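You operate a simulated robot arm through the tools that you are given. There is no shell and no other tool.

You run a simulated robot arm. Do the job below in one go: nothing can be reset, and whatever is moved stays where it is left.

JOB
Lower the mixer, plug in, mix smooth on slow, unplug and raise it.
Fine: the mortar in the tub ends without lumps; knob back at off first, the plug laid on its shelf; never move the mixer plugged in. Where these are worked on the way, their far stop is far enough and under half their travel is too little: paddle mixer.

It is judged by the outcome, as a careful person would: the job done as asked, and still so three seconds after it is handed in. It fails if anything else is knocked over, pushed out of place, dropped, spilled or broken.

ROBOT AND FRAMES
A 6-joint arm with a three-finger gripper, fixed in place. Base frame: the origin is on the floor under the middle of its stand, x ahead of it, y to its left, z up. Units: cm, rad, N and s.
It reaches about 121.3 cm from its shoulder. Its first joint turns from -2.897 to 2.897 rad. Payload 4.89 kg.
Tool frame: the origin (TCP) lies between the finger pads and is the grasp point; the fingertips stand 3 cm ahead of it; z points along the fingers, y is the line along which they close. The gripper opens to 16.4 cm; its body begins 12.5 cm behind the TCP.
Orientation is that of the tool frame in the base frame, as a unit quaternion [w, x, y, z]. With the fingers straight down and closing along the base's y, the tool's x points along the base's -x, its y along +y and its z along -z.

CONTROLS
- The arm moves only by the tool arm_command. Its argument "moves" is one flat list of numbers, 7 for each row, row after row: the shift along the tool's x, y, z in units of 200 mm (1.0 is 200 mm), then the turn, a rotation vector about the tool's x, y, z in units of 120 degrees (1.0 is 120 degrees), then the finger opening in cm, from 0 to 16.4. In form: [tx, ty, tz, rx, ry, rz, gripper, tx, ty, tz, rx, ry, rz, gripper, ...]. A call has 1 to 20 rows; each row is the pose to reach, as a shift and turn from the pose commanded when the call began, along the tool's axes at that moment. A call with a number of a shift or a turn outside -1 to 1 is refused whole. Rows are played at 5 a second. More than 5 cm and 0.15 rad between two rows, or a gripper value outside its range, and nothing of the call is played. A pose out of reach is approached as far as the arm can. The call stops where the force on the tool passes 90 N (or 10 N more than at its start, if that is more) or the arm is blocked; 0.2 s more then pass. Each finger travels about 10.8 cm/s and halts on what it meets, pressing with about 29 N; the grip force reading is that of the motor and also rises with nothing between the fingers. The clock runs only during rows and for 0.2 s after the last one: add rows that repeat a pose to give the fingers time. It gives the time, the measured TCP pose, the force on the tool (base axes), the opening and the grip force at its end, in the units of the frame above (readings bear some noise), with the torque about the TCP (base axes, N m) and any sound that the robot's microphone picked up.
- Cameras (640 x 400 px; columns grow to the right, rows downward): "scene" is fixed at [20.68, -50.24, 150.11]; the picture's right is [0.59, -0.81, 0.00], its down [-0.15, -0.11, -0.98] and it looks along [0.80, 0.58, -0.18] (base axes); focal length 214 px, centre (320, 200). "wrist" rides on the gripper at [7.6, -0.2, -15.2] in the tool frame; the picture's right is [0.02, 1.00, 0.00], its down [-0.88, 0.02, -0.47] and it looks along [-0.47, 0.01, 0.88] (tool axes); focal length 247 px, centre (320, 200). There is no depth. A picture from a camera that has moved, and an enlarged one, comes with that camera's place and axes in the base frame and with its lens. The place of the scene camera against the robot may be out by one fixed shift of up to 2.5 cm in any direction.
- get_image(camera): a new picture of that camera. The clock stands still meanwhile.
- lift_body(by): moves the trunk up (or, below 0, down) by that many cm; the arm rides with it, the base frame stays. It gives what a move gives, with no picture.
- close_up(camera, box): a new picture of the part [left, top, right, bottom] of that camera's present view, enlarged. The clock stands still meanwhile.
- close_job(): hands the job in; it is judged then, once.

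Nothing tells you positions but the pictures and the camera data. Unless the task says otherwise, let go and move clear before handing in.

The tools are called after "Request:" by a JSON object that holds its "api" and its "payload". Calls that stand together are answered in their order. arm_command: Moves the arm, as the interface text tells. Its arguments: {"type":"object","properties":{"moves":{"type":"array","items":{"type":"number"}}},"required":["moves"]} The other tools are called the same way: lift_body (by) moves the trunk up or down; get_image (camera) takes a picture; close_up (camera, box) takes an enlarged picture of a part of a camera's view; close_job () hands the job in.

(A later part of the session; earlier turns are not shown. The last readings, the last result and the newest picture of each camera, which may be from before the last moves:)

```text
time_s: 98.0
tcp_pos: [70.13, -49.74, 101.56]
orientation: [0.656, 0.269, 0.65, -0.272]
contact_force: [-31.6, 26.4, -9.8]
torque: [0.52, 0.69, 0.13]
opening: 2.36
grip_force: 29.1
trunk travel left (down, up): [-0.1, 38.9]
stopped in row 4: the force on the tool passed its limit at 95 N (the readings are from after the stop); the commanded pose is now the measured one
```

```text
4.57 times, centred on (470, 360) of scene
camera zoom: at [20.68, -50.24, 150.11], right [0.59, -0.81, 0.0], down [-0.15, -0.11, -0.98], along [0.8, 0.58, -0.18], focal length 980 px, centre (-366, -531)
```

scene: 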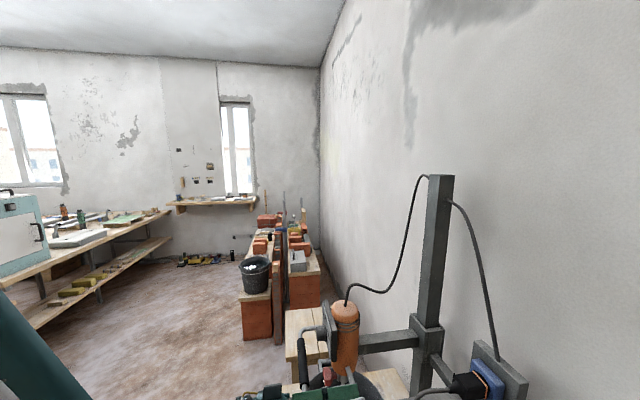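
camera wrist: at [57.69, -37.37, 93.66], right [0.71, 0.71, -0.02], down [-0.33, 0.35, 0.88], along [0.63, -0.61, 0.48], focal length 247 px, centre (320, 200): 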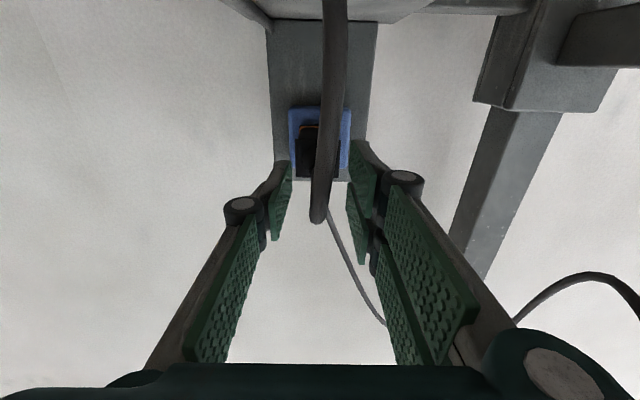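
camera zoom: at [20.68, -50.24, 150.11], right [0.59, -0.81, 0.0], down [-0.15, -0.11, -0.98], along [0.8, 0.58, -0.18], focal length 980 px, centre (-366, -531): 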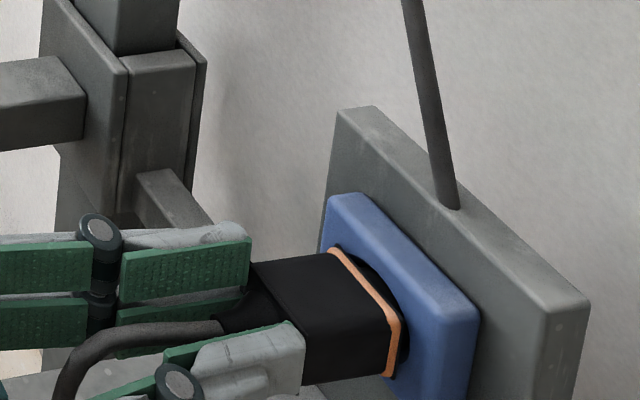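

Even at 95 N the plug did not move, and its band measures flush with the socket face, so it is fully seated. I'll let go, back out and try the knob again for longer while watching the mortar.

Request:
{"api": "arm_command", "payload": {"moves": [0, 0, -0.01, 0, 0, 0, 3.2, 0, 0, -0.01, 0, 0, 0, 4.4, 0, 0, -0.03, 0, 0, 0, 4.8, 0, 0, -0.1, 0, 0, 0, 4.8, 0, 0, -0.25, 0, 0, 0, 4.8, 0, 0, -0.45, 0, 0, 0, 4.8, 0, 0, -0.65, 0, 0, 0, 5.5, 0, 0, -0.85, 0, 0, 0, 6.2, 0, 0, -1.0, 0, 0, 0, 6.2, 0, 0, -1.0, 0, 0, 0, 6.2]}}

Request:
{"api": "close_up", "payload": {"camera": "scene", "box": [400, 320, 540, 400]}}

Request:
{"api": "get_image", "payload": {"camera": "wrist"}}

```text
time_s: 100.2
tcp_pos: [56.27, -35.7, 101.21]
orientation: [0.656, 0.269, 0.651, -0.272]
contact_force: [0.3, 0.6, -0.1]
torque: [-0.02, -0.02, 0.04]
opening: 6.2
grip_force: 0.2
trunk travel left (down, up): [-0.1, 38.9]
```

```text
4.57 times, centred on (470, 360) of scene
camera zoom: at [20.68, -50.24, 150.11], right [0.59, -0.81, 0.0], down [-0.15, -0.11, -0.98], along [0.8, 0.58, -0.18], focal length 980 px, centre (-366, -531)
```

zoom: 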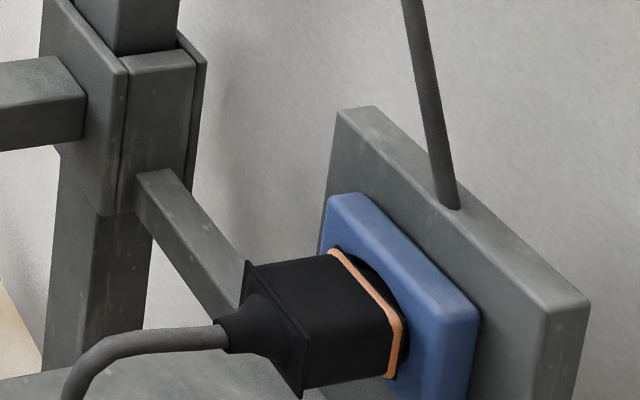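

```text
taken
camera wrist: at [45.35, -25.18, 93.4], right [0.7, 0.71, -0.02], down [-0.33, 0.35, 0.88], along [0.63, -0.61, 0.48], focal length 247 px, centre (320, 200)
```

wrist: 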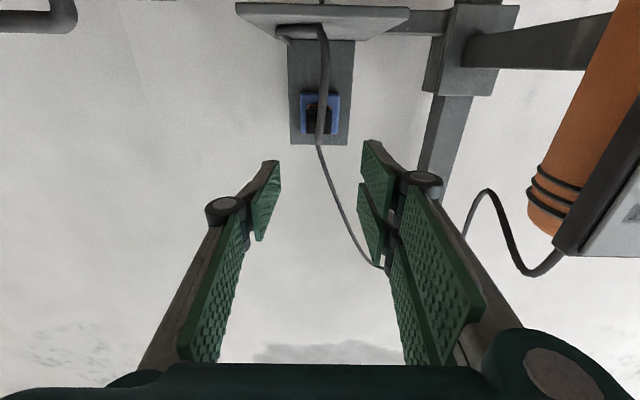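

I'll return to the front of the panel with the same pitch and roll as before.

Request:
{"api": "arm_command", "payload": {"moves": [0, 0, -0.2, 0, 0, 0, 6.2, 0, 0, -0.4, 0, 0, 0, 6.2, 0, 0, -0.6, 0, 0, 0, 6.2, 0, 0, -0.8, 0, 0, 0, 6.2, 0, 0.0, -0.975, 0, 0, 0, 6.2, 0, 0.2, -0.975, 0, 0, -0.05, 6.2, 0, 0.4, -0.975, 0, 0, -0.1, 6.2, 0, 0.6, -0.975, 0, 0, -0.15, 6.2, 0, 0.8, -0.975, 0, 0, -0.2, 6.2, 0, 0.97, -0.975, 0, 0, -0.25, 6.2, 0, 0.97, -0.975, 0, 0, -0.25, 6.2]}}

Request:
{"api": "arm_command", "payload": {"moves": [0, 0, 0, -0.0209, 0.0361, 0, 6.2, 0, 0, 0, -0.0417, 0.0722, 0, 6.2, 0.017, 0.087, 0.075, -0.0417, 0.0722, 0, 6.2, 0.034, 0.174, 0.15, -0.0417, 0.0722, 0, 6.2, 0.0516, 0.2605, 0.225, -0.0417, 0.0722, 0, 6.2, 0.0516, 0.2605, 0.225, -0.0417, 0.0722, 0, 6.2]}}

Request:
{"api": "get_image", "payload": {"camera": "wrist"}}

Request:
{"api": "close_up", "payload": {"camera": "wrist", "box": [240, 60, 400, 220]}}

```text
time_s: 102.6
tcp_pos: [55.99, -8.17, 101.14]
orientation: [0.564, 0.09, 0.698, -0.431]
contact_force: [0.1, -0.2, 0.3]
torque: [0.01, 0.02, 0.09]
opening: 6.2
grip_force: 0.0
out of reach, approached as far as the arm can: row 3, 4
trunk travel left (down, up): [-0.1, 38.9]
```

```text
time_s: 104.0
tcp_pos: [62.0, -8.59, 97.59]
orientation: [0.513, 0.098, 0.757, -0.392]
contact_force: [0.0, -0.6, 0.2]
torque: [-0.01, -0.02, 0.07]
opening: 6.21
grip_force: 0.1
trunk travel left (down, up): [-0.1, 38.9]
```

```text
taken
camera wrist: at [47.75, 0.01, 93.52], right [0.54, 0.67, -0.51], down [0.08, 0.57, 0.82], along [0.84, -0.49, 0.25], focal length 247 px, centre (320, 200)
```

wrist: 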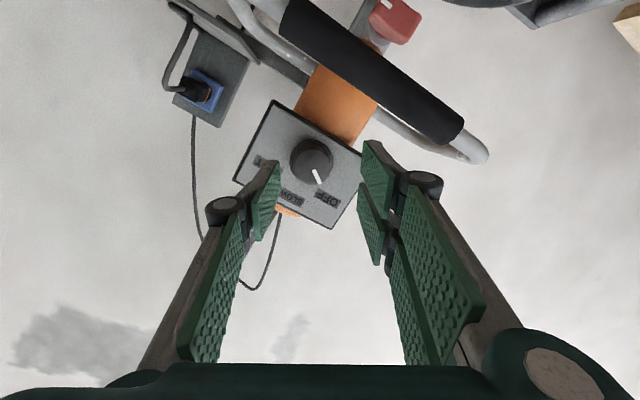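

```text
2.50 times, centred on (320, 140) of wrist
camera zoom: at [47.75, 0.01, 93.52], right [0.54, 0.67, -0.51], down [0.08, 0.57, 0.82], along [0.84, -0.49, 0.25], focal length 617 px, centre (320, 350)
```

zoom: 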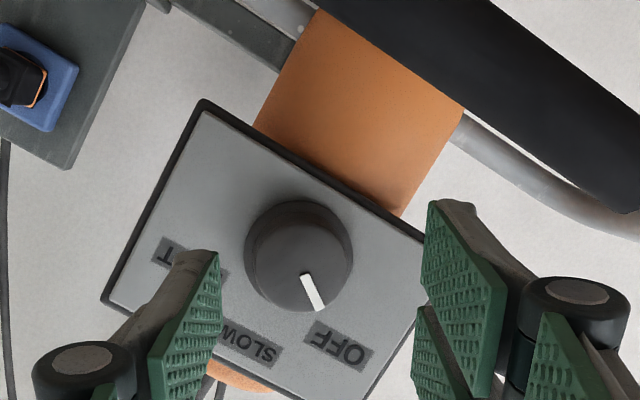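

The pose matches the earlier grip line. I'll move in 7.1 cm and close on the knob as before.

Request:
{"api": "arm_command", "payload": {"moves": [-0.017, -0.01, 0.1, 0, 0, 0, 6.2, -0.034, -0.02, 0.2, 0, 0, 0, 6.2, -0.05, -0.029, 0.29, 0, 0, 0, 6.2, -0.0597, -0.0346, 0.3484, 0, 0, 0, 6.2, -0.0597, -0.0346, 0.3484, 0, 0, 0, 5.2, -0.0597, -0.0346, 0.3484, 0, 0, 0, 4.4, -0.0597, -0.0346, 0.3484, 0, 0, 0, 3.6, -0.0597, -0.0346, 0.3484, 0, 0, 0, 2.8, -0.0597, -0.0346, 0.3484, 0, 0, 0, 2.5, -0.0597, -0.0346, 0.3484, 0, 0, 0, 2.5]}}

Request:
{"api": "close_up", "payload": {"camera": "wrist", "box": [200, 100, 440, 280]}}

```text
time_s: 106.2
tcp_pos: [67.05, -13.53, 97.92]
orientation: [0.513, 0.099, 0.757, -0.393]
contact_force: [-0.1, -9.3, 4.9]
torque: [-0.19, -0.21, -0.5]
opening: 3.87
grip_force: 45.4
trunk travel left (down, up): [-0.1, 38.9]
```

```text
2.22 times, centred on (320, 190) of wrist
camera zoom: at [52.8, -5.06, 93.86], right [0.54, 0.67, -0.51], down [0.08, 0.57, 0.82], along [0.84, -0.49, 0.25], focal length 549 px, centre (320, 222)
```

zoom: 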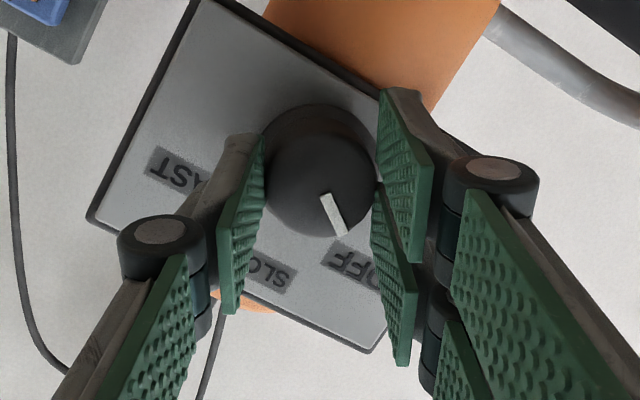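

The grip is balanced. I'll turn the knob 52° to SLOW and hold for two seconds.

Request:
{"api": "arm_command", "payload": {"moves": [0, 0, 0, -0.0065, -0.0038, 0.0427, 2.5, 0, 0, 0, -0.013, -0.0075, 0.0854, 2.5, 0, 0, 0, -0.0195, -0.0113, 0.128, 2.5, 0, 0, 0, -0.026, -0.0151, 0.1707, 2.5, 0, 0, 0, -0.0325, -0.0189, 0.2134, 2.5, 0, 0, 0, -0.039, -0.0226, 0.2561, 2.5, 0, 0, 0, -0.0455, -0.0264, 0.2988, 2.5, 0, 0, 0, -0.052, -0.0302, 0.3414, 2.5, 0, 0, 0, -0.0585, -0.0339, 0.3841, 2.5, 0, 0, 0, -0.065, -0.0377, 0.4268, 2.5, 0, 0, 0, -0.065, -0.0377, 0.4268, 2.5, 0, 0, 0, -0.065, -0.0377, 0.4268, 2.5, 0, 0, 0, -0.065, -0.0377, 0.4268, 2.5, 0, 0, 0, -0.065, -0.0377, 0.4268, 2.5, 0, 0, 0, -0.065, -0.0377, 0.4268, 2.5, 0, 0, 0, -0.065, -0.0377, 0.4268, 2.5, 0, 0, 0, -0.065, -0.0377, 0.4268, 2.5, 0, 0, 0, -0.065, -0.0377, 0.4268, 2.5]}}

Request:
{"api": "close_up", "payload": {"camera": "wrist", "box": [230, 110, 410, 260]}}

Request:
{"api": "close_up", "payload": {"camera": "scene", "box": [280, 320, 410, 400]}}

```text
time_s: 110.0
tcp_pos: [66.95, -13.54, 98.1]
orientation: [0.666, 0.367, 0.644, -0.086]
contact_force: [-44.9, 15.1, -3.2]
torque: [0.14, 0.06, -0.72]
opening: 3.88
grip_force: 44.9
trunk travel left (down, up): [-0.1, 38.9]
```

```text
2.67 times, centred on (320, 185) of wrist
camera zoom: at [55.99, -1.9, 92.34], right [0.59, 0.72, 0.36], down [-0.5, -0.02, 0.86], along [0.63, -0.69, 0.35], focal length 659 px, centre (320, 240)
```

zoom: 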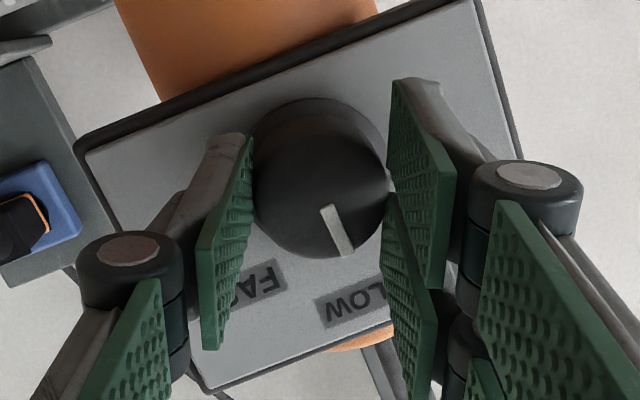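

```text
4.92 times, centred on (345, 360) of scene
camera zoom: at [20.68, -50.24, 150.11], right [0.59, -0.81, 0.0], down [-0.15, -0.11, -0.98], along [0.8, 0.58, -0.18], focal length 1056 px, centre (197, -588)
```

zoom: 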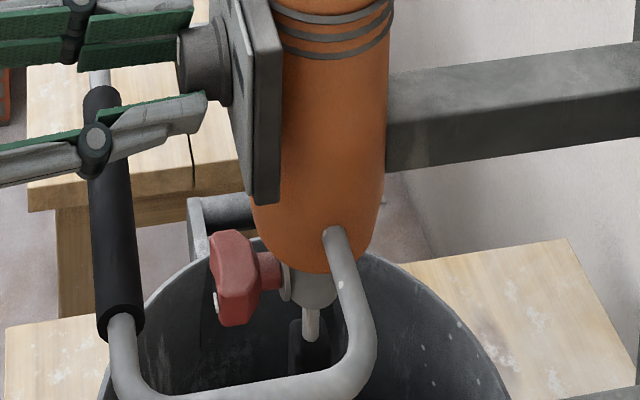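

Still no sound. With the knob left at SLOW, I'll let go, back out and look into the tub from above to see whether the paddle turns.

Request:
{"api": "arm_command", "payload": {"moves": [0, 0, 0, 0, 0, 0, 5, 0, 0, 0, 0, 0, 0, 6.5, 0.015, 0.0087, -0.0985, 0, 0, 0, 6.5, 0.0375, 0.0218, -0.246, 0, 0, 0, 6.5, 0.0675, 0.039, -0.443, 0, 0, 0, 6.5, 0.09, 0.052, -0.591, 0, 0, -0.0625, 6.5, 0.09, 0.052, -0.591, 0, 0, -0.125, 6.5, 0.09, 0.052, -0.591, 0, 0, -0.183, 6.5, 0.09, 0.052, -0.591, 0, 0, -0.183, 6.5]}}

Request:
{"api": "arm_command", "payload": {"moves": [-0.0936, 0, -0.0165, 0, 0.05, 0, 6.5, -0.187, 0, -0.033, 0, 0.1, 0, 6.5, -0.281, 0, -0.0495, 0, 0.15, 0, 6.5, -0.374, 0, -0.066, 0, 0.2, 0, 6.5, -0.468, 0, -0.0825, 0, 0.25, 0, 6.5, -0.562, 0, -0.099, 0, 0.3, 0, 6.5, -0.655, 0, -0.1155, 0, 0.35, 0, 6.5, -0.749, 0, -0.132, 0, 0.4, 0, 6.5, -0.842, 0, -0.1485, 0, 0.45, 0, 6.5, -0.842, 0, -0.1485, 0, 0.45, 0, 6.5]}}

Request:
{"api": "get_image", "payload": {"camera": "wrist"}}

```text
time_s: 112.0
tcp_pos: [58.5, -5.19, 97.69]
orientation: [0.637, 0.236, 0.703, -0.21]
contact_force: [0.5, -0.2, -0.3]
torque: [0.0, -0.02, -0.01]
opening: 6.49
grip_force: 0.0
trunk travel left (down, up): [-0.1, 38.9]
```

```text
time_s: 114.2
tcp_pos: [57.63, -4.11, 114.82]
orientation: [0.249, 0.306, 0.915, -0.08]
contact_force: [1.5, -0.4, -0.9]
torque: [0.01, -0.02, 0.02]
opening: 6.49
grip_force: 0.0
trunk travel left (down, up): [-0.1, 38.9]
```

```text
taken
camera wrist: at [46.01, 4.09, 123.96], right [0.59, 0.81, 0.0], down [0.43, -0.3, 0.85], along [0.69, -0.5, -0.52], focal length 247 px, centre (320, 200)
```

wrist: 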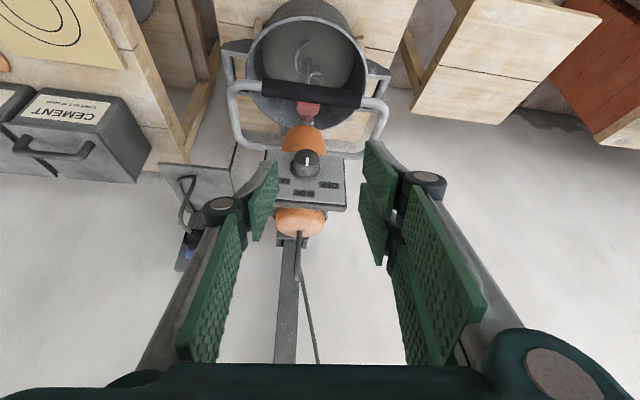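

The pointer stands at SLOW. I'll compare the tub and the panel now and again after two seconds.

Request:
{"api": "close_up", "payload": {"camera": "wrist", "box": [230, 0, 390, 130]}}

Request:
{"api": "close_up", "payload": {"camera": "wrist", "box": [250, 120, 370, 220]}}

Request:
{"api": "arm_command", "payload": {"moves": [0, 0, 0, 0, 0, 0, 6.5, 0, 0, 0, 0, 0, 0, 6.5, 0, 0, 0, 0, 0, 0, 6.5, 0, 0, 0, 0, 0, 0, 6.5, 0, 0, 0, 0, 0, 0, 6.5, 0, 0, 0, 0, 0, 0, 6.5, 0, 0, 0, 0, 0, 0, 6.5, 0, 0, 0, 0, 0, 0, 6.5]}}

Request:
{"api": "close_up", "payload": {"camera": "wrist", "box": [230, 0, 390, 130]}}

```text
3.08 times, centred on (310, 65) of wrist
camera zoom: at [46.01, 4.09, 123.96], right [0.59, 0.81, 0.0], down [0.43, -0.3, 0.85], along [0.69, -0.5, -0.52], focal length 760 px, centre (351, 615)
```

zoom: 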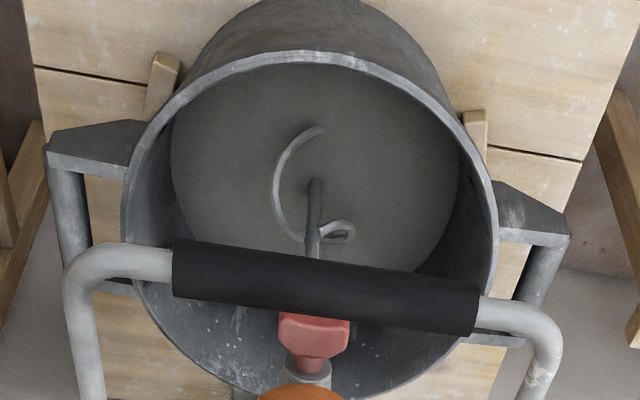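

```text
4.00 times, centred on (310, 170) of wrist
camera zoom: at [46.01, 4.09, 123.96], right [0.59, 0.81, 0.0], down [0.43, -0.3, 0.85], along [0.69, -0.5, -0.52], focal length 988 px, centre (360, 320)
```

zoom: 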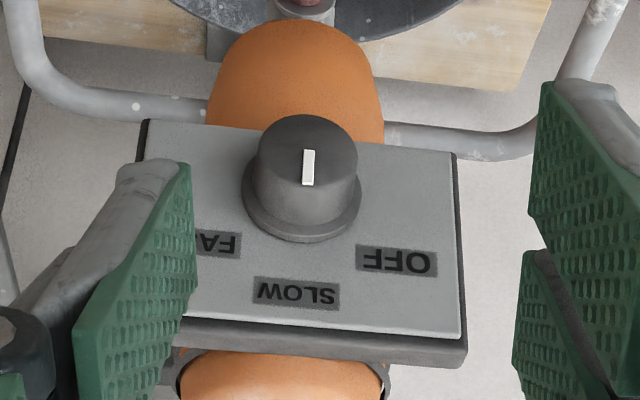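

```text
time_s: 116.0
tcp_pos: [57.52, -4.32, 114.85]
orientation: [0.249, 0.307, 0.915, -0.08]
contact_force: [-0.2, -0.6, 0.0]
torque: [-0.02, -0.02, -0.03]
opening: 6.48
grip_force: 0.2
trunk travel left (down, up): [-0.1, 38.9]
```

```text
3.08 times, centred on (310, 65) of wrist
camera zoom: at [46.02, 4.09, 123.93], right [0.59, 0.81, 0.0], down [0.42, -0.3, 0.85], along [0.69, -0.5, -0.52], focal length 760 px, centre (351, 615)
```

zoom: 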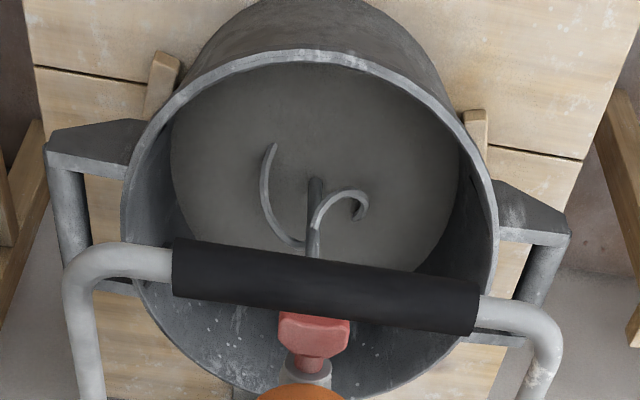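

The paddle is turning: its coils stand differently in the two pictures, and the star-shaped lumps have gone. I'll let it run longer to be sure that it mixes smooth.

Request:
{"api": "arm_command", "payload": {"moves": [0, 0, 0, 0, 0, 0, 6.5, 0, 0, 0, 0, 0, 0, 6.5, 0, 0, 0, 0, 0, 0, 6.5, 0, 0, 0, 0, 0, 0, 6.5, 0, 0, 0, 0, 0, 0, 6.5, 0, 0, 0, 0, 0, 0, 6.5, 0, 0, 0, 0, 0, 0, 6.5, 0, 0, 0, 0, 0, 0, 6.5, 0, 0, 0, 0, 0, 0, 6.5, 0, 0, 0, 0, 0, 0, 6.5, 0, 0, 0, 0, 0, 0, 6.5, 0, 0, 0, 0, 0, 0, 6.5, 0, 0, 0, 0, 0, 0, 6.5, 0, 0, 0, 0, 0, 0, 6.5, 0, 0, 0, 0, 0, 0, 6.5, 0, 0, 0, 0, 0, 0, 6.5, 0, 0, 0, 0, 0, 0, 6.5, 0, 0, 0, 0, 0, 0, 6.5, 0, 0, 0, 0, 0, 0, 6.5, 0, 0, 0, 0, 0, 0, 6.5]}}

Request:
{"api": "close_up", "payload": {"camera": "wrist", "box": [250, 10, 370, 90]}}

Request:
{"api": "arm_command", "payload": {"moves": [0, 0, 0, 0, 0, 0, 6.5, 0, 0, 0, 0, 0, 0, 6.5, 0, 0, 0, 0, 0, 0, 6.5, 0, 0, 0, 0, 0, 0, 6.5, 0, 0, 0, 0, 0, 0, 6.5, 0, 0, 0, 0, 0, 0, 6.5, 0, 0, 0, 0, 0, 0, 6.5, 0, 0, 0, 0, 0, 0, 6.5, 0, 0, 0, 0, 0, 0, 6.5, 0, 0, 0, 0, 0, 0, 6.5, 0, 0, 0, 0, 0, 0, 6.5, 0, 0, 0, 0, 0, 0, 6.5, 0, 0, 0, 0, 0, 0, 6.5, 0, 0, 0, 0, 0, 0, 6.5, 0, 0, 0, 0, 0, 0, 6.5, 0, 0, 0, 0, 0, 0, 6.5, 0, 0, 0, 0, 0, 0, 6.5, 0, 0, 0, 0, 0, 0, 6.5, 0, 0, 0, 0, 0, 0, 6.5, 0, 0, 0, 0, 0, 0, 6.5]}}

Request:
{"api": "close_up", "payload": {"camera": "wrist", "box": [250, 10, 370, 90]}}

```text
time_s: 120.2
tcp_pos: [57.61, -4.19, 114.83]
orientation: [0.248, 0.307, 0.915, -0.08]
contact_force: [0.3, -0.3, 0.7]
torque: [0.01, 0.02, 0.06]
opening: 6.49
grip_force: 0.0
trunk travel left (down, up): [-0.1, 38.9]
```

```text
5.00 times, centred on (310, 50) of wrist
camera zoom: at [46.02, 4.09, 123.93], right [0.59, 0.81, 0.0], down [0.42, -0.3, 0.85], along [0.69, -0.5, -0.52], focal length 1235 px, centre (370, 950)
```

zoom: 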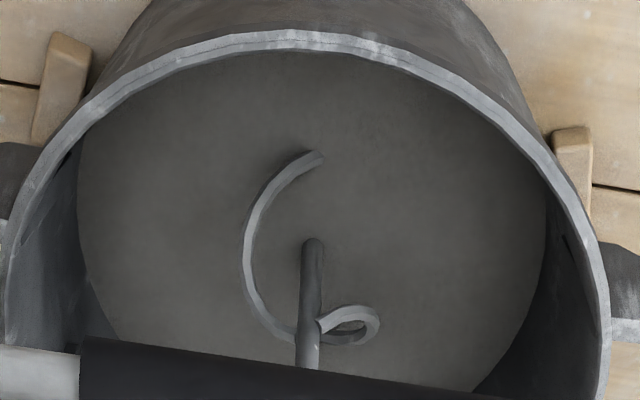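

```text
time_s: 124.4
tcp_pos: [57.55, -4.22, 114.8]
orientation: [0.248, 0.307, 0.915, -0.08]
contact_force: [-0.8, 0.2, 0.1]
torque: [0.01, 0.04, 0.03]
opening: 6.5
grip_force: 0.0
trunk travel left (down, up): [-0.1, 38.9]
```

```text
5.00 times, centred on (310, 50) of wrist
camera zoom: at [46.02, 4.09, 123.93], right [0.59, 0.81, 0.0], down [0.42, -0.3, 0.85], along [0.69, -0.5, -0.52], focal length 1235 px, centre (370, 950)
```

zoom: 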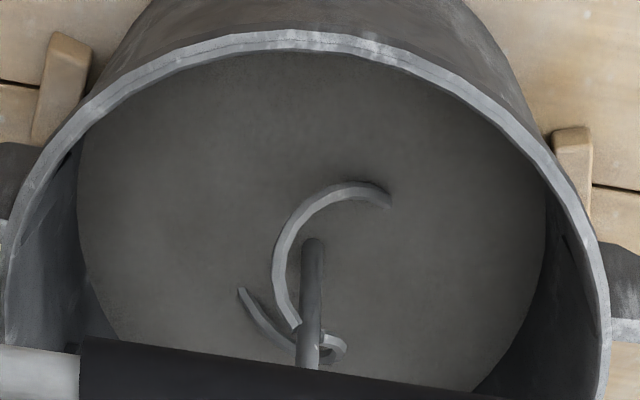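

The mortar is an even, smooth grey with no lumps left. I'll retrace my path to the knob while it runs a few seconds more.

Request:
{"api": "arm_command", "payload": {"moves": [0.0417, 0, 0.0854, 0, -0.05, 0, 6.5, 0.0833, 0, 0.1708, 0, -0.1, 0, 6.5, 0.125, 0, 0.2562, 0, -0.15, 0, 6.5, 0.1667, 0, 0.3416, 0, -0.2, 0, 6.5, 0.2083, 0, 0.4269, 0, -0.25, 0, 6.5, 0.25, 0, 0.5123, 0, -0.3, 0, 6.5, 0.2917, 0, 0.5977, 0, -0.35, 0, 6.5, 0.3333, 0, 0.6831, 0, -0.4, 0, 6.5, 0.375, 0, 0.7685, 0, -0.45, 0, 6.5, 0.375, 0, 0.7685, 0, -0.45, 0, 6.5]}}

Request:
{"api": "arm_command", "payload": {"moves": [0, 0, 0, 0, 0, 0.061, 6.5, 0, 0, 0, 0, 0, 0.122, 6.5, 0, 0, 0, 0, 0, 0.183, 6.5, 0, 0, 0, 0, 0, 0.183, 6.5]}}

Request:
{"api": "get_image", "payload": {"camera": "wrist"}}

```text
time_s: 126.6
tcp_pos: [58.85, -5.31, 97.95]
orientation: [0.637, 0.236, 0.703, -0.21]
contact_force: [3.3, 0.9, -1.0]
torque: [-0.17, -0.09, -0.51]
opening: 6.48
grip_force: 0.0
trunk travel left (down, up): [-0.1, 38.9]
```

```text
time_s: 127.6
tcp_pos: [58.63, -5.3, 97.92]
orientation: [0.666, 0.366, 0.644, -0.086]
contact_force: [0.3, -0.2, -0.2]
torque: [0.0, -0.03, 0.02]
opening: 6.5
grip_force: 0.0
trunk travel left (down, up): [-0.1, 38.9]
```

```text
taken
camera wrist: at [47.62, 6.47, 92.18], right [0.59, 0.72, 0.36], down [-0.5, -0.02, 0.86], along [0.63, -0.69, 0.35], focal length 247 px, centre (320, 200)
```

wrist: 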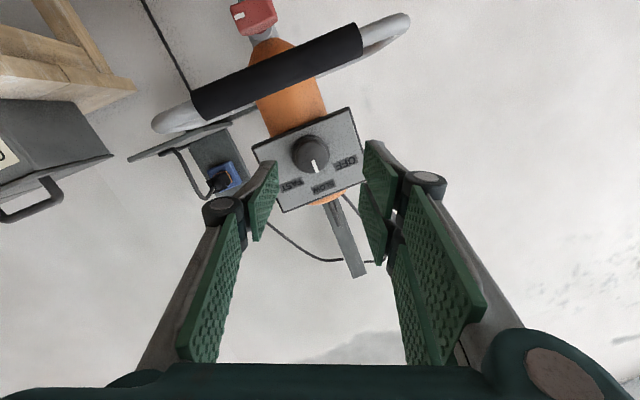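

The hand is back in line with the knob. I'll go in and close on it at SLOW.

Request:
{"api": "arm_command", "payload": {"moves": [-0.02, -0.0116, 0.1315, 0, 0, 0, 6.5, -0.04, -0.0231, 0.263, 0, 0, 0, 6.5, -0.06, -0.0347, 0.3945, 0, 0, 0, 6.5, -0.075, -0.0434, 0.493, 0, 0, 0, 6.4, -0.0885, -0.0512, 0.582, 0, 0, 0, 6.4, -0.0885, -0.0512, 0.582, 0, 0, 0, 6.4]}}

Request:
{"api": "close_up", "payload": {"camera": "wrist", "box": [230, 110, 410, 260]}}

```text
time_s: 129.0
tcp_pos: [67.0, -13.77, 97.87]
orientation: [0.666, 0.367, 0.644, -0.085]
contact_force: [0.7, -0.2, 0.1]
torque: [0.01, 0.0, -0.02]
opening: 6.4
grip_force: 0.1
trunk travel left (down, up): [-0.1, 38.9]
```

```text
2.67 times, centred on (320, 185) of wrist
camera zoom: at [56.04, -2.0, 92.23], right [0.59, 0.72, 0.36], down [-0.5, -0.02, 0.86], along [0.63, -0.69, 0.35], focal length 659 px, centre (320, 240)
```

zoom: 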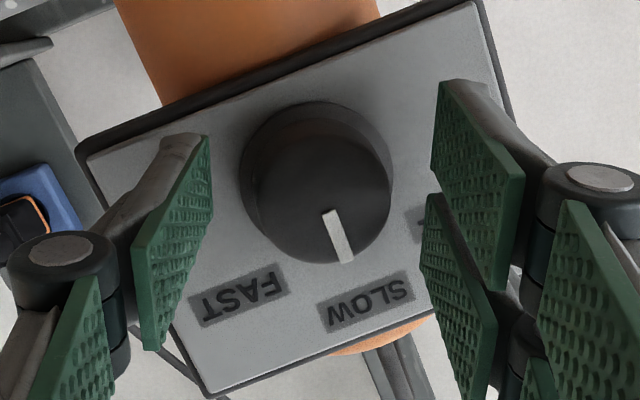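

Well placed, with the pointer at SLOW. I'll close on the knob and turn it 52° back to OFF.

Request:
{"api": "arm_command", "payload": {"moves": [0, 0, 0, 0, 0, 0, 5.4, 0, 0, 0, 0, 0, 0, 4.6, 0, 0, 0, 0, 0, 0, 3.8, 0, 0, 0, 0, 0, 0, 3, 0, 0, 0, 0, 0, 0, 2.5, 0, 0, 0, 0, 0, 0, 2.5]}}

Request:
{"api": "arm_command", "payload": {"moves": [0, 0, 0, 0.0065, 0.0038, -0.0427, 2.5, 0, 0, 0, 0.013, 0.0075, -0.0854, 2.5, 0, 0, 0, 0.0195, 0.0113, -0.128, 2.5, 0, 0, 0, 0.026, 0.0151, -0.1707, 2.5, 0, 0, 0, 0.0325, 0.0189, -0.2134, 2.5, 0, 0, 0, 0.039, 0.0226, -0.2561, 2.5, 0, 0, 0, 0.0455, 0.0264, -0.2988, 2.5, 0, 0, 0, 0.052, 0.0302, -0.3414, 2.5, 0, 0, 0, 0.0585, 0.0339, -0.3841, 2.5, 0, 0, 0, 0.065, 0.0377, -0.4268, 2.5, 0, 0, 0, 0.065, 0.0377, -0.4268, 2.5]}}

Request:
{"api": "close_up", "payload": {"camera": "wrist", "box": [200, 100, 440, 280]}}

```text
time_s: 130.4
tcp_pos: [67.04, -13.64, 98.03]
orientation: [0.666, 0.367, 0.644, -0.084]
contact_force: [9.7, 7.4, 4.6]
torque: [-0.04, -0.01, 0.1]
opening: 3.87
grip_force: 45.3
trunk travel left (down, up): [-0.1, 38.9]
```

```text
time_s: 132.8
tcp_pos: [67.0, -13.54, 97.71]
orientation: [0.513, 0.098, 0.757, -0.392]
contact_force: [-3.0, -29.6, 4.1]
torque: [-0.11, -0.1, -0.83]
opening: 3.87
grip_force: 45.1
trunk travel left (down, up): [-0.1, 38.9]
```

```text
2.22 times, centred on (320, 190) of wrist
camera zoom: at [52.77, -5.08, 93.83], right [0.54, 0.67, -0.51], down [0.08, 0.57, 0.82], along [0.84, -0.49, 0.25], focal length 549 px, centre (320, 222)
```

zoom: 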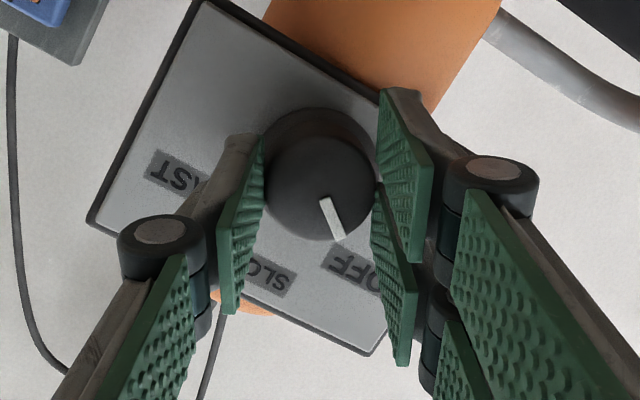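

The pointer is back on OFF. I'll let go and retreat, then confirm that the paddle has stopped.

Request:
{"api": "arm_command", "payload": {"moves": [0, 0, 0, 0, 0, 0, 5, 0, 0, 0, 0, 0, 0, 6.5, 0.015, 0.0087, -0.0985, 0, 0, 0, 6.5, 0.0375, 0.0218, -0.246, 0, 0, 0, 6.5, 0.0675, 0.039, -0.443, 0, 0, 0, 6.5, 0.09, 0.052, -0.591, 0, 0, 0.0625, 6.5, 0.09, 0.052, -0.591, 0, 0, 0.125, 6.5, 0.09, 0.052, -0.591, 0, 0, 0.1875, 6.5, 0.09, 0.052, -0.591, 0, 0, 0.25, 6.5, 0.09, 0.052, -0.591, 0, 0, 0.25, 6.5]}}

Request:
{"api": "arm_command", "payload": {"moves": [-0.0936, -0.05, -0.0165, 0, 0.05, 0, 6.5, -0.187, -0.1, -0.033, 0, 0.1, 0, 6.5, -0.281, -0.15, -0.0495, 0, 0.15, 0, 6.5, -0.374, -0.2, -0.066, 0, 0.2, 0, 6.5, -0.468, -0.25, -0.0825, 0, 0.25, 0, 6.5, -0.562, -0.3, -0.099, 0, 0.3, 0, 6.5, -0.655, -0.35, -0.1155, 0, 0.35, 0, 6.5, -0.749, -0.4, -0.132, 0, 0.4, 0, 6.5, -0.842, -0.45, -0.1485, 0, 0.45, 0, 6.5, -0.936, -0.5, -0.165, 0, 0.5, 0, 6.5, -0.936, -0.5, -0.165, 0, 0.5, 0, 6.5]}}

Request:
{"api": "close_up", "payload": {"camera": "wrist", "box": [280, 30, 440, 150]}}

Request:
{"api": "arm_command", "payload": {"moves": [0, 0, 0, 0, 0, 0, 6.5, 0, 0, 0, 0, 0, 0, 6.5, 0, 0, 0, 0, 0, 0, 6.5]}}

Request:
{"api": "close_up", "payload": {"camera": "wrist", "box": [280, 30, 440, 150]}}

Request:
{"api": "get_image", "payload": {"camera": "wrist"}}

```text
time_s: 135.0
tcp_pos: [58.43, -4.95, 97.72]
orientation: [0.597, 0.291, 0.705, -0.247]
contact_force: [-0.7, -0.4, -0.3]
torque: [0.0, -0.04, -0.02]
opening: 6.49
grip_force: 0.1
trunk travel left (down, up): [-0.1, 38.9]
```

```text
time_s: 137.4
tcp_pos: [51.44, -11.99, 116.95]
orientation: [0.164, 0.375, 0.91, -0.069]
contact_force: [0.4, -0.4, -0.7]
torque: [0.02, -0.03, 0.03]
opening: 6.48
grip_force: 0.0
trunk travel left (down, up): [-0.1, 38.9]
```

```text
3.33 times, centred on (360, 90) of wrist
camera zoom: at [42.44, -3.29, 128.42], right [0.69, 0.72, -0.01], down [0.48, -0.45, 0.75], along [0.54, -0.52, -0.66], focal length 823 px, centre (187, 567)
```

zoom: 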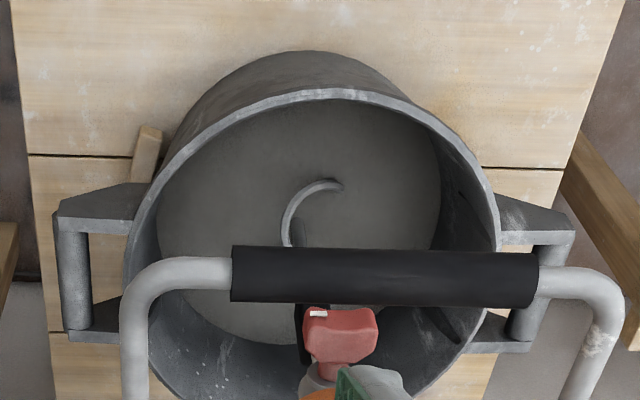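

```text
time_s: 138.2
tcp_pos: [51.42, -12.0, 116.93]
orientation: [0.165, 0.375, 0.91, -0.069]
contact_force: [0.3, -0.2, 0.1]
torque: [0.0, 0.0, 0.01]
opening: 6.49
grip_force: 0.1
trunk travel left (down, up): [-0.1, 38.9]
```

```text
3.33 times, centred on (360, 90) of wrist
camera zoom: at [42.46, -3.29, 128.39], right [0.69, 0.72, -0.01], down [0.48, -0.45, 0.75], along [0.54, -0.52, -0.66], focal length 823 px, centre (187, 567)
```

zoom: 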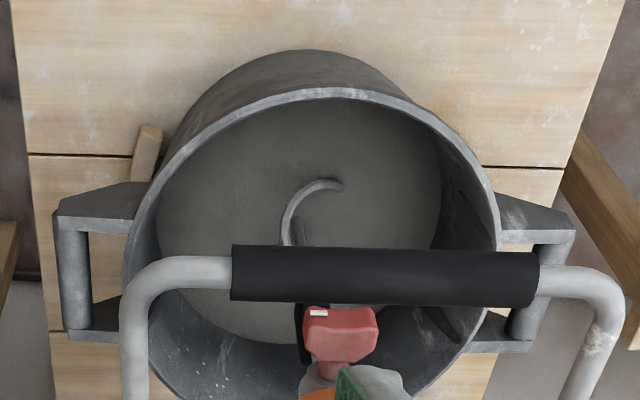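

```text
taken
camera wrist: at [42.46, -3.29, 128.39], right [0.69, 0.72, -0.01], down [0.48, -0.45, 0.75], along [0.54, -0.52, -0.66], focal length 247 px, centre (320, 200)
```

wrist: 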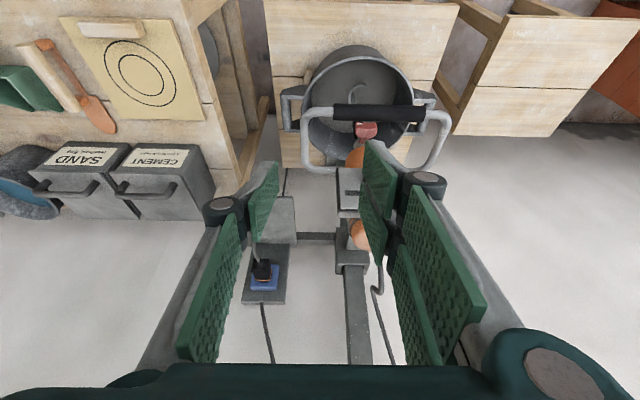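

The paddle stands still in both pictures and the mortar is smooth. Next I'll go over to the plug to pull it out.

Request:
{"api": "arm_command", "payload": {"moves": [-0.14, -0.096, 0.028, 0, 0, 0, 6.8, -0.28, -0.193, 0.057, 0, 0, 0, 6.8, -0.42, -0.289, 0.085, 0, 0, 0, 6.8, -0.56, -0.386, 0.114, 0, 0, 0, 6.8, -0.7, -0.482, 0.142, 0, 0, 0, 6.8, -0.85, -0.58, 0.171, 0, 0, 0, 6.8, -0.99, -0.675, 0.2, 0, 0, 0, 6.8, -0.99, -0.675, 0.2, 0, 0, 0, 6.8]}}

Request:
{"api": "get_image", "payload": {"camera": "wrist"}}

Request:
{"api": "close_up", "payload": {"camera": "wrist", "box": [250, 120, 390, 280]}}

```text
time_s: 140.0
tcp_pos: [56.03, -35.68, 120.19]
orientation: [0.165, 0.375, 0.91, -0.068]
contact_force: [-1.1, -0.1, -0.1]
torque: [-0.08, -0.01, -0.03]
opening: 6.8
grip_force: 0.0
trunk travel left (down, up): [-0.1, 38.9]
```

```text
taken
camera wrist: at [47.06, -27.0, 131.69], right [0.69, 0.72, -0.01], down [0.48, -0.45, 0.75], along [0.54, -0.52, -0.66], focal length 247 px, centre (320, 200)
```

wrist: 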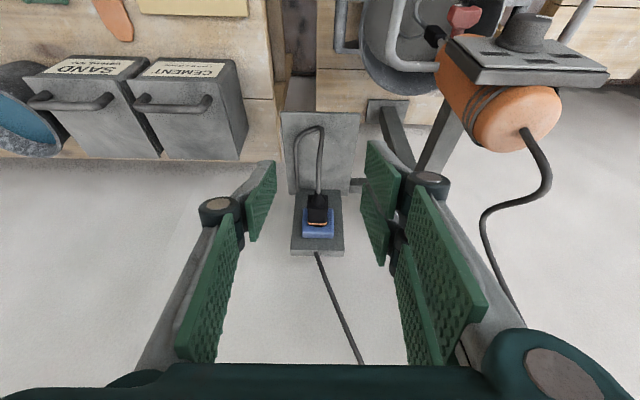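

```text
2.50 times, centred on (320, 200) of wrist
camera zoom: at [47.06, -27.0, 131.69], right [0.69, 0.72, -0.01], down [0.48, -0.45, 0.75], along [0.54, -0.52, -0.66], focal length 617 px, centre (320, 200)
```

zoom: 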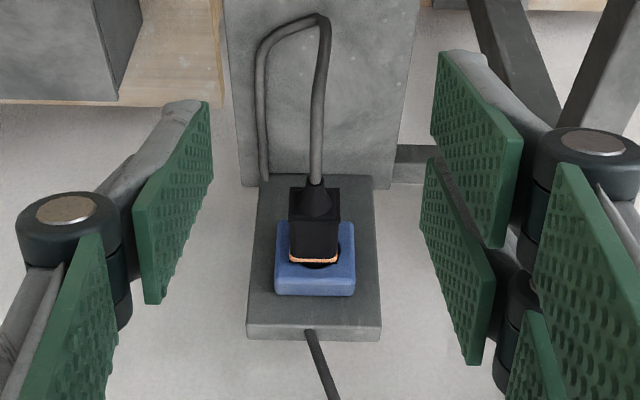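

The plug is in line with the hand. I'll move in above it and then down along the finger direction.

Request:
{"api": "arm_command", "payload": {"moves": [-0.14, 0, 0.097, 0, 0, 0, 6.4, -0.28, 0, 0.194, 0, 0, 0, 6.4, -0.42, 0, 0.291, 0, 0, 0, 6.4, -0.56, 0, 0.388, 0, 0, 0, 6.4, -0.7, 0, 0.485, 0, 0, 0, 6.4, -0.844, 0, 0.584, 0, 0, 0, 6.4, -0.844, 0, 0.584, 0, 0, 0, 6.4]}}

Request:
{"api": "get_image", "payload": {"camera": "wrist"}}

Request:
{"api": "close_up", "payload": {"camera": "scene", "box": [400, 300, 560, 400]}}

```text
time_s: 141.6
tcp_pos: [70.07, -49.79, 114.9]
orientation: [0.164, 0.375, 0.91, -0.069]
contact_force: [-1.0, 0.3, 0.9]
torque: [-0.05, -0.04, 0.01]
opening: 6.37
grip_force: 0.1
trunk travel left (down, up): [-0.1, 38.9]
```

```text
taken
camera wrist: at [61.12, -41.09, 126.34], right [0.69, 0.72, -0.01], down [0.48, -0.45, 0.75], along [0.54, -0.52, -0.66], focal length 247 px, centre (320, 200)
```

wrist: 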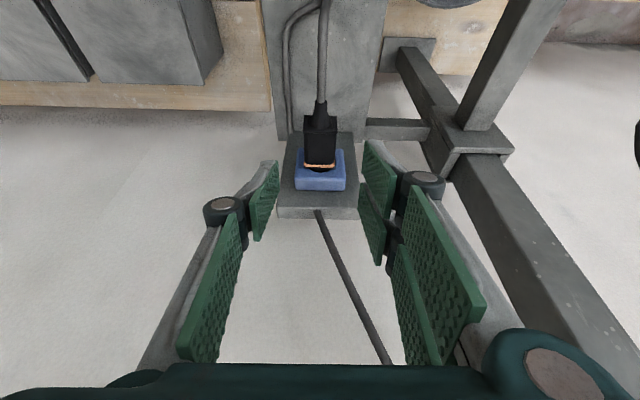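

```text
4.00 times, centred on (480, 350) of scene
camera zoom: at [20.68, -50.24, 150.11], right [0.59, -0.81, 0.0], down [-0.15, -0.11, -0.98], along [0.8, 0.58, -0.18], focal length 858 px, centre (-320, -400)
```

zoom: 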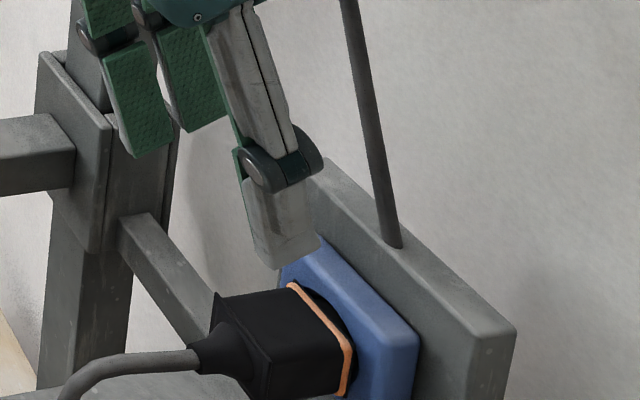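

I'll go down along the finger direction onto the plug.

Request:
{"api": "arm_command", "payload": {"moves": [0, 0, 0.15, 0, 0, 0, 6.4, 0, 0, 0.3, 0, 0, 0, 6.4, 0, 0, 0.42, 0, 0, 0, 6.4, 0, 0, 0.52, 0, 0, 0, 6.4, 0, 0, 0.61, 0, 0, 0, 6.4, 0, 0, 0.61, 0, 0, 0, 6.4]}}

Request:
{"api": "close_up", "payload": {"camera": "wrist", "box": [230, 120, 410, 300]}}

Request:
{"api": "close_up", "payload": {"camera": "scene", "box": [420, 340, 520, 400]}}

```text
time_s: 143.0
tcp_pos: [73.24, -52.75, 103.78]
orientation: [0.165, 0.375, 0.91, -0.068]
contact_force: [-0.1, -0.4, 0.5]
torque: [-0.02, -0.01, -0.05]
opening: 6.4
grip_force: 0.0
trunk travel left (down, up): [-0.1, 38.9]
```

```text
2.22 times, centred on (320, 210) of wrist
camera zoom: at [64.18, -44.02, 115.24], right [0.69, 0.72, -0.01], down [0.48, -0.45, 0.75], along [0.54, -0.52, -0.66], focal length 549 px, centre (320, 178)
```

zoom: 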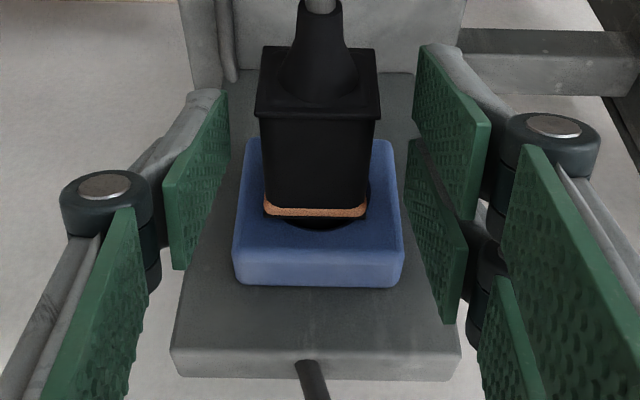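

```text
6.40 times, centred on (470, 370) of scene
camera zoom: at [20.68, -50.24, 150.11], right [0.59, -0.81, 0.0], down [-0.15, -0.11, -0.98], along [0.8, 0.58, -0.18], focal length 1373 px, centre (-640, -888)
```

zoom: 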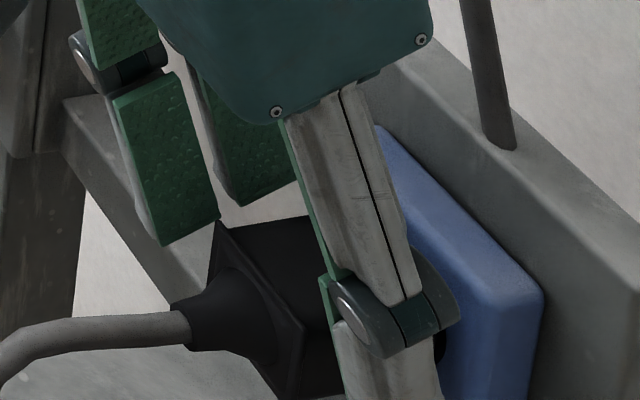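

The pads straddle the plug. I'll lower 0.3 cm and close on it.

Request:
{"api": "arm_command", "payload": {"moves": [0.005, 0, 0.014, 0, 0, 0, 5.6, 0.005, 0, 0.014, 0, 0, 0, 4.8, 0.005, 0, 0.014, 0, 0, 0, 4.0, 0.005, 0, 0.014, 0, 0, 0, 3.2, 0.005, 0, 0.014, 0, 0, 0, 2, 0.005, 0, 0.014, 0, 0, 0, 2, 0.005, 0, 0.014, 0, 0, 0, 2]}}

Request:
{"api": "close_up", "payload": {"camera": "wrist", "box": [230, 120, 410, 300]}}

```text
time_s: 144.6
tcp_pos: [72.93, -52.72, 103.44]
orientation: [0.164, 0.376, 0.909, -0.069]
contact_force: [-5.8, -0.9, -2.5]
torque: [0.11, 0.17, -0.35]
opening: 3.77
grip_force: 28.8
trunk travel left (down, up): [-0.1, 38.9]
```

```text
2.22 times, centred on (320, 210) of wrist
camera zoom: at [64.16, -44.09, 114.85], right [0.69, 0.72, -0.01], down [0.48, -0.45, 0.75], along [0.54, -0.52, -0.66], focal length 549 px, centre (320, 178)
```

zoom: 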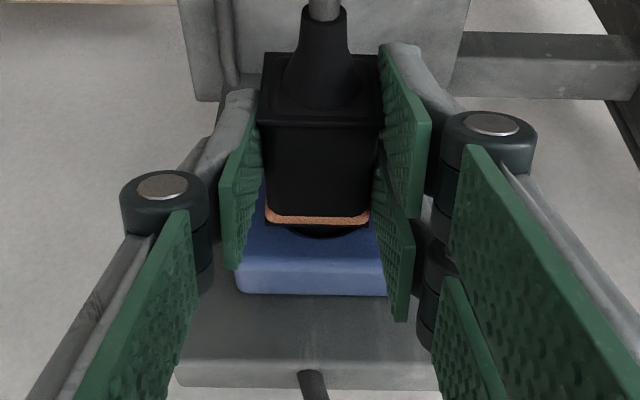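

It is gripped at 3.77 cm. I'll pull it straight out along the socket axis.

Request:
{"api": "arm_command", "payload": {"moves": [0.0235, 0, -0.0086, 0, 0, 0, 2, 0.047, 0, -0.0171, 0, 0, 0, 2, 0.0705, 0, -0.0257, 0, 0, 0, 2, 0.094, 0, -0.0342, 0, 0, 0, 2, 0.1175, 0, -0.0428, 0, 0, 0, 2, 0.141, 0, -0.0513, 0, 0, 0, 2, 0.141, 0, -0.0513, 0, 0, 0, 2]}}

Request:
{"api": "close_up", "payload": {"camera": "wrist", "box": [230, 120, 410, 300]}}

Request:
{"api": "close_up", "payload": {"camera": "scene", "box": [420, 340, 520, 400]}}

```text
time_s: 146.2
tcp_pos: [71.02, -50.57, 103.42]
orientation: [0.165, 0.375, 0.91, -0.068]
contact_force: [0.1, -0.5, 0.3]
torque: [0.06, 0.02, -0.03]
opening: 3.73
grip_force: 28.9
trunk travel left (down, up): [-0.1, 38.9]
```

```text
2.22 times, centred on (320, 210) of wrist
camera zoom: at [62.02, -41.92, 114.9], right [0.69, 0.72, -0.01], down [0.48, -0.45, 0.75], along [0.54, -0.52, -0.66], focal length 549 px, centre (320, 178)
```

zoom: 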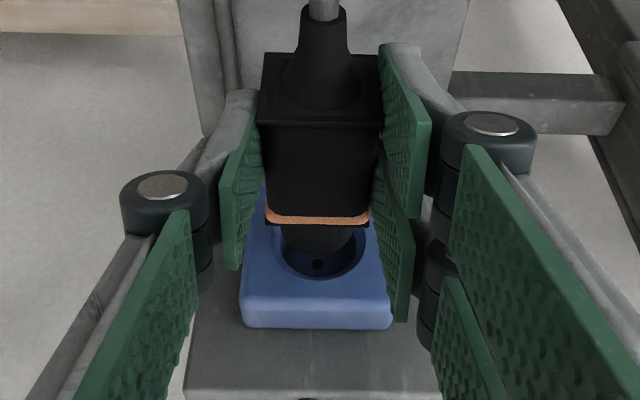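

```text
6.40 times, centred on (470, 370) of scene
camera zoom: at [20.68, -50.24, 150.11], right [0.59, -0.81, 0.0], down [-0.15, -0.11, -0.98], along [0.8, 0.58, -0.18], focal length 1373 px, centre (-640, -888)
```

zoom: 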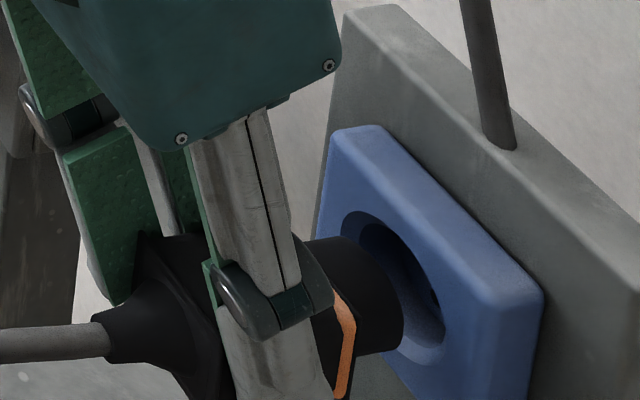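

The plug slid out easily. I'll bring it back over its place on the shelf and lower it.

Request:
{"api": "arm_command", "payload": {"moves": [0.0752, 0, -0.0274, 0, 0, 0, 2, 0.1504, 0, -0.0547, 0, 0, 0, 2, 0.1846, 0, 0.0393, 0, 0, 0, 2, 0.2188, 0, 0.1333, 0, 0, 0, 2, 0.253, 0, 0.2273, 0, 0, 0, 2, 0.2787, 0, 0.2978, 0, 0, 0, 2, 0.2787, 0, 0.2978, 0, 0, 0, 2]}}

Request:
{"api": "get_image", "payload": {"camera": "wrist"}}

Request:
{"api": "close_up", "payload": {"camera": "scene", "box": [360, 310, 540, 400]}}

```text
time_s: 147.8
tcp_pos: [68.68, -48.38, 95.69]
orientation: [0.164, 0.376, 0.909, -0.069]
contact_force: [0.1, 0.5, 0.4]
torque: [0.02, 0.04, 0.05]
opening: 3.75
grip_force: 28.8
trunk travel left (down, up): [-0.1, 38.9]
```

```text
taken
camera wrist: at [59.77, -39.76, 107.22], right [0.69, 0.72, -0.01], down [0.48, -0.45, 0.75], along [0.54, -0.52, -0.66], focal length 247 px, centre (320, 200)
```

wrist: 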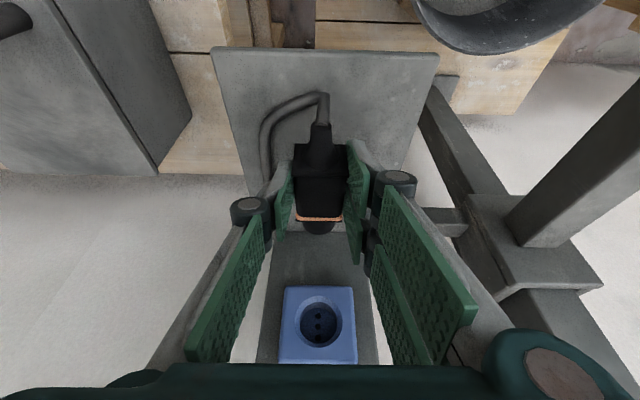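

```text
3.56 times, centred on (450, 355) of scene
camera zoom: at [20.68, -50.24, 150.11], right [0.59, -0.81, 0.0], down [-0.15, -0.11, -0.98], along [0.8, 0.58, -0.18], focal length 763 px, centre (-142, -351)
```

zoom: 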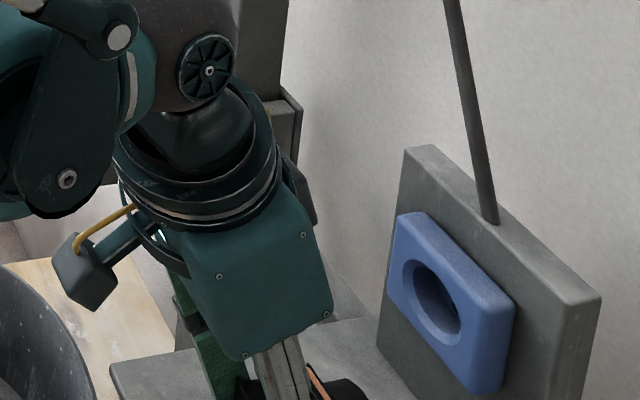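

The plug hangs just above its spot with the cable looped as at the start. I'll lower the last 1.3 cm in small steps and feel for the shelf.

Request:
{"api": "arm_command", "payload": {"moves": [0.0051, 0, 0.0141, 0, 0, 0, 2, 0.0103, 0, 0.0282, 0, 0, 0, 2, 0.0154, 0, 0.0423, 0, 0, 0, 2, 0.0205, 0, 0.0564, 0, 0, 0, 2, 0.0205, 0, 0.0564, 0, 0, 0, 2]}}

```text
time_s: 149.0
tcp_pos: [68.86, -48.49, 94.47]
orientation: [0.165, 0.375, 0.91, -0.068]
contact_force: [0.8, 0.1, 0.1]
torque: [-0.01, 0.03, 0.05]
opening: 3.74
grip_force: 28.9
trunk travel left (down, up): [-0.1, 38.9]
```

Request:
{"api": "arm_command", "payload": {"moves": [0.0034, 0, 0.0094, 0, 0, 0, 2, 0.0034, 0, 0.0094, 0, 0, 0, 2]}}

Request:
{"api": "close_up", "payload": {"camera": "wrist", "box": [230, 90, 410, 290]}}

```text
time_s: 149.6
tcp_pos: [68.87, -48.38, 94.34]
orientation: [0.164, 0.375, 0.91, -0.069]
contact_force: [-0.1, 0.4, 0.3]
torque: [0.02, 0.05, 0.02]
opening: 3.76
grip_force: 29.3
trunk travel left (down, up): [-0.1, 38.9]
```

```text
2.00 times, centred on (320, 190) of wrist
camera zoom: at [59.86, -39.68, 105.8], right [0.69, 0.72, -0.01], down [0.48, -0.45, 0.75], along [0.54, -0.52, -0.66], focal length 494 px, centre (320, 220)
```

zoom: 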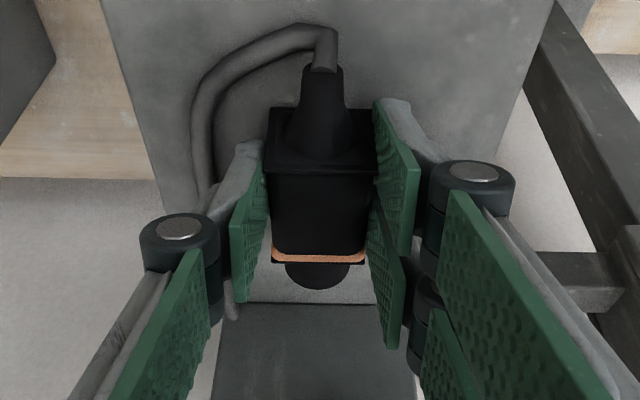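

Still no contact. I'll lower a little more.

Request:
{"api": "arm_command", "payload": {"moves": [0.0026, 0, 0.0071, 0, 0, 0, 2, 0.0051, 0, 0.0141, 0, 0, 0, 2, 0.0051, 0, 0.0141, 0, 0, 0, 2]}}

```text
time_s: 150.4
tcp_pos: [68.9, -48.4, 94.12]
orientation: [0.164, 0.375, 0.91, -0.068]
contact_force: [-0.3, 0.3, 0.8]
torque: [0.02, -0.01, 0.01]
opening: 3.76
grip_force: 28.6
trunk travel left (down, up): [-0.1, 38.9]
```

Request:
{"api": "arm_command", "payload": {"moves": [0.0026, 0, 0.0071, 0, 0, 0, 2, 0.0026, 0, 0.0071, 0, 0, 0, 2]}}

Request:
{"api": "close_up", "payload": {"camera": "scene", "box": [380, 330, 500, 400]}}

```text
time_s: 151.0
tcp_pos: [68.84, -48.34, 93.91]
orientation: [0.165, 0.375, 0.91, -0.069]
contact_force: [5.0, 0.0, 18.9]
torque: [-0.35, -0.78, 0.04]
opening: 3.73
grip_force: 29.2
trunk travel left (down, up): [-0.1, 38.9]
```

```text
5.33 times, centred on (440, 365) of scene
camera zoom: at [20.68, -50.24, 150.11], right [0.59, -0.81, 0.0], down [-0.15, -0.11, -0.98], along [0.8, 0.58, -0.18], focal length 1144 px, centre (-320, -680)
```

zoom: 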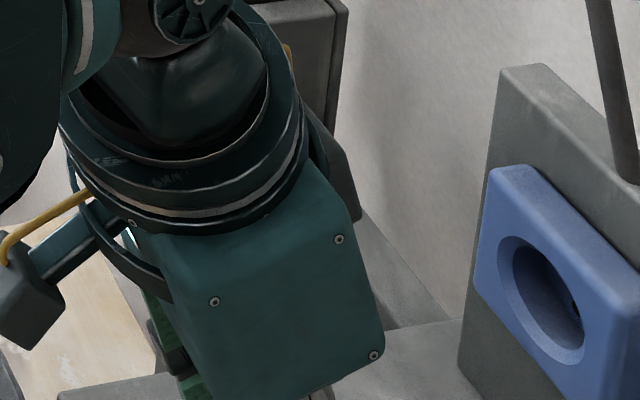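

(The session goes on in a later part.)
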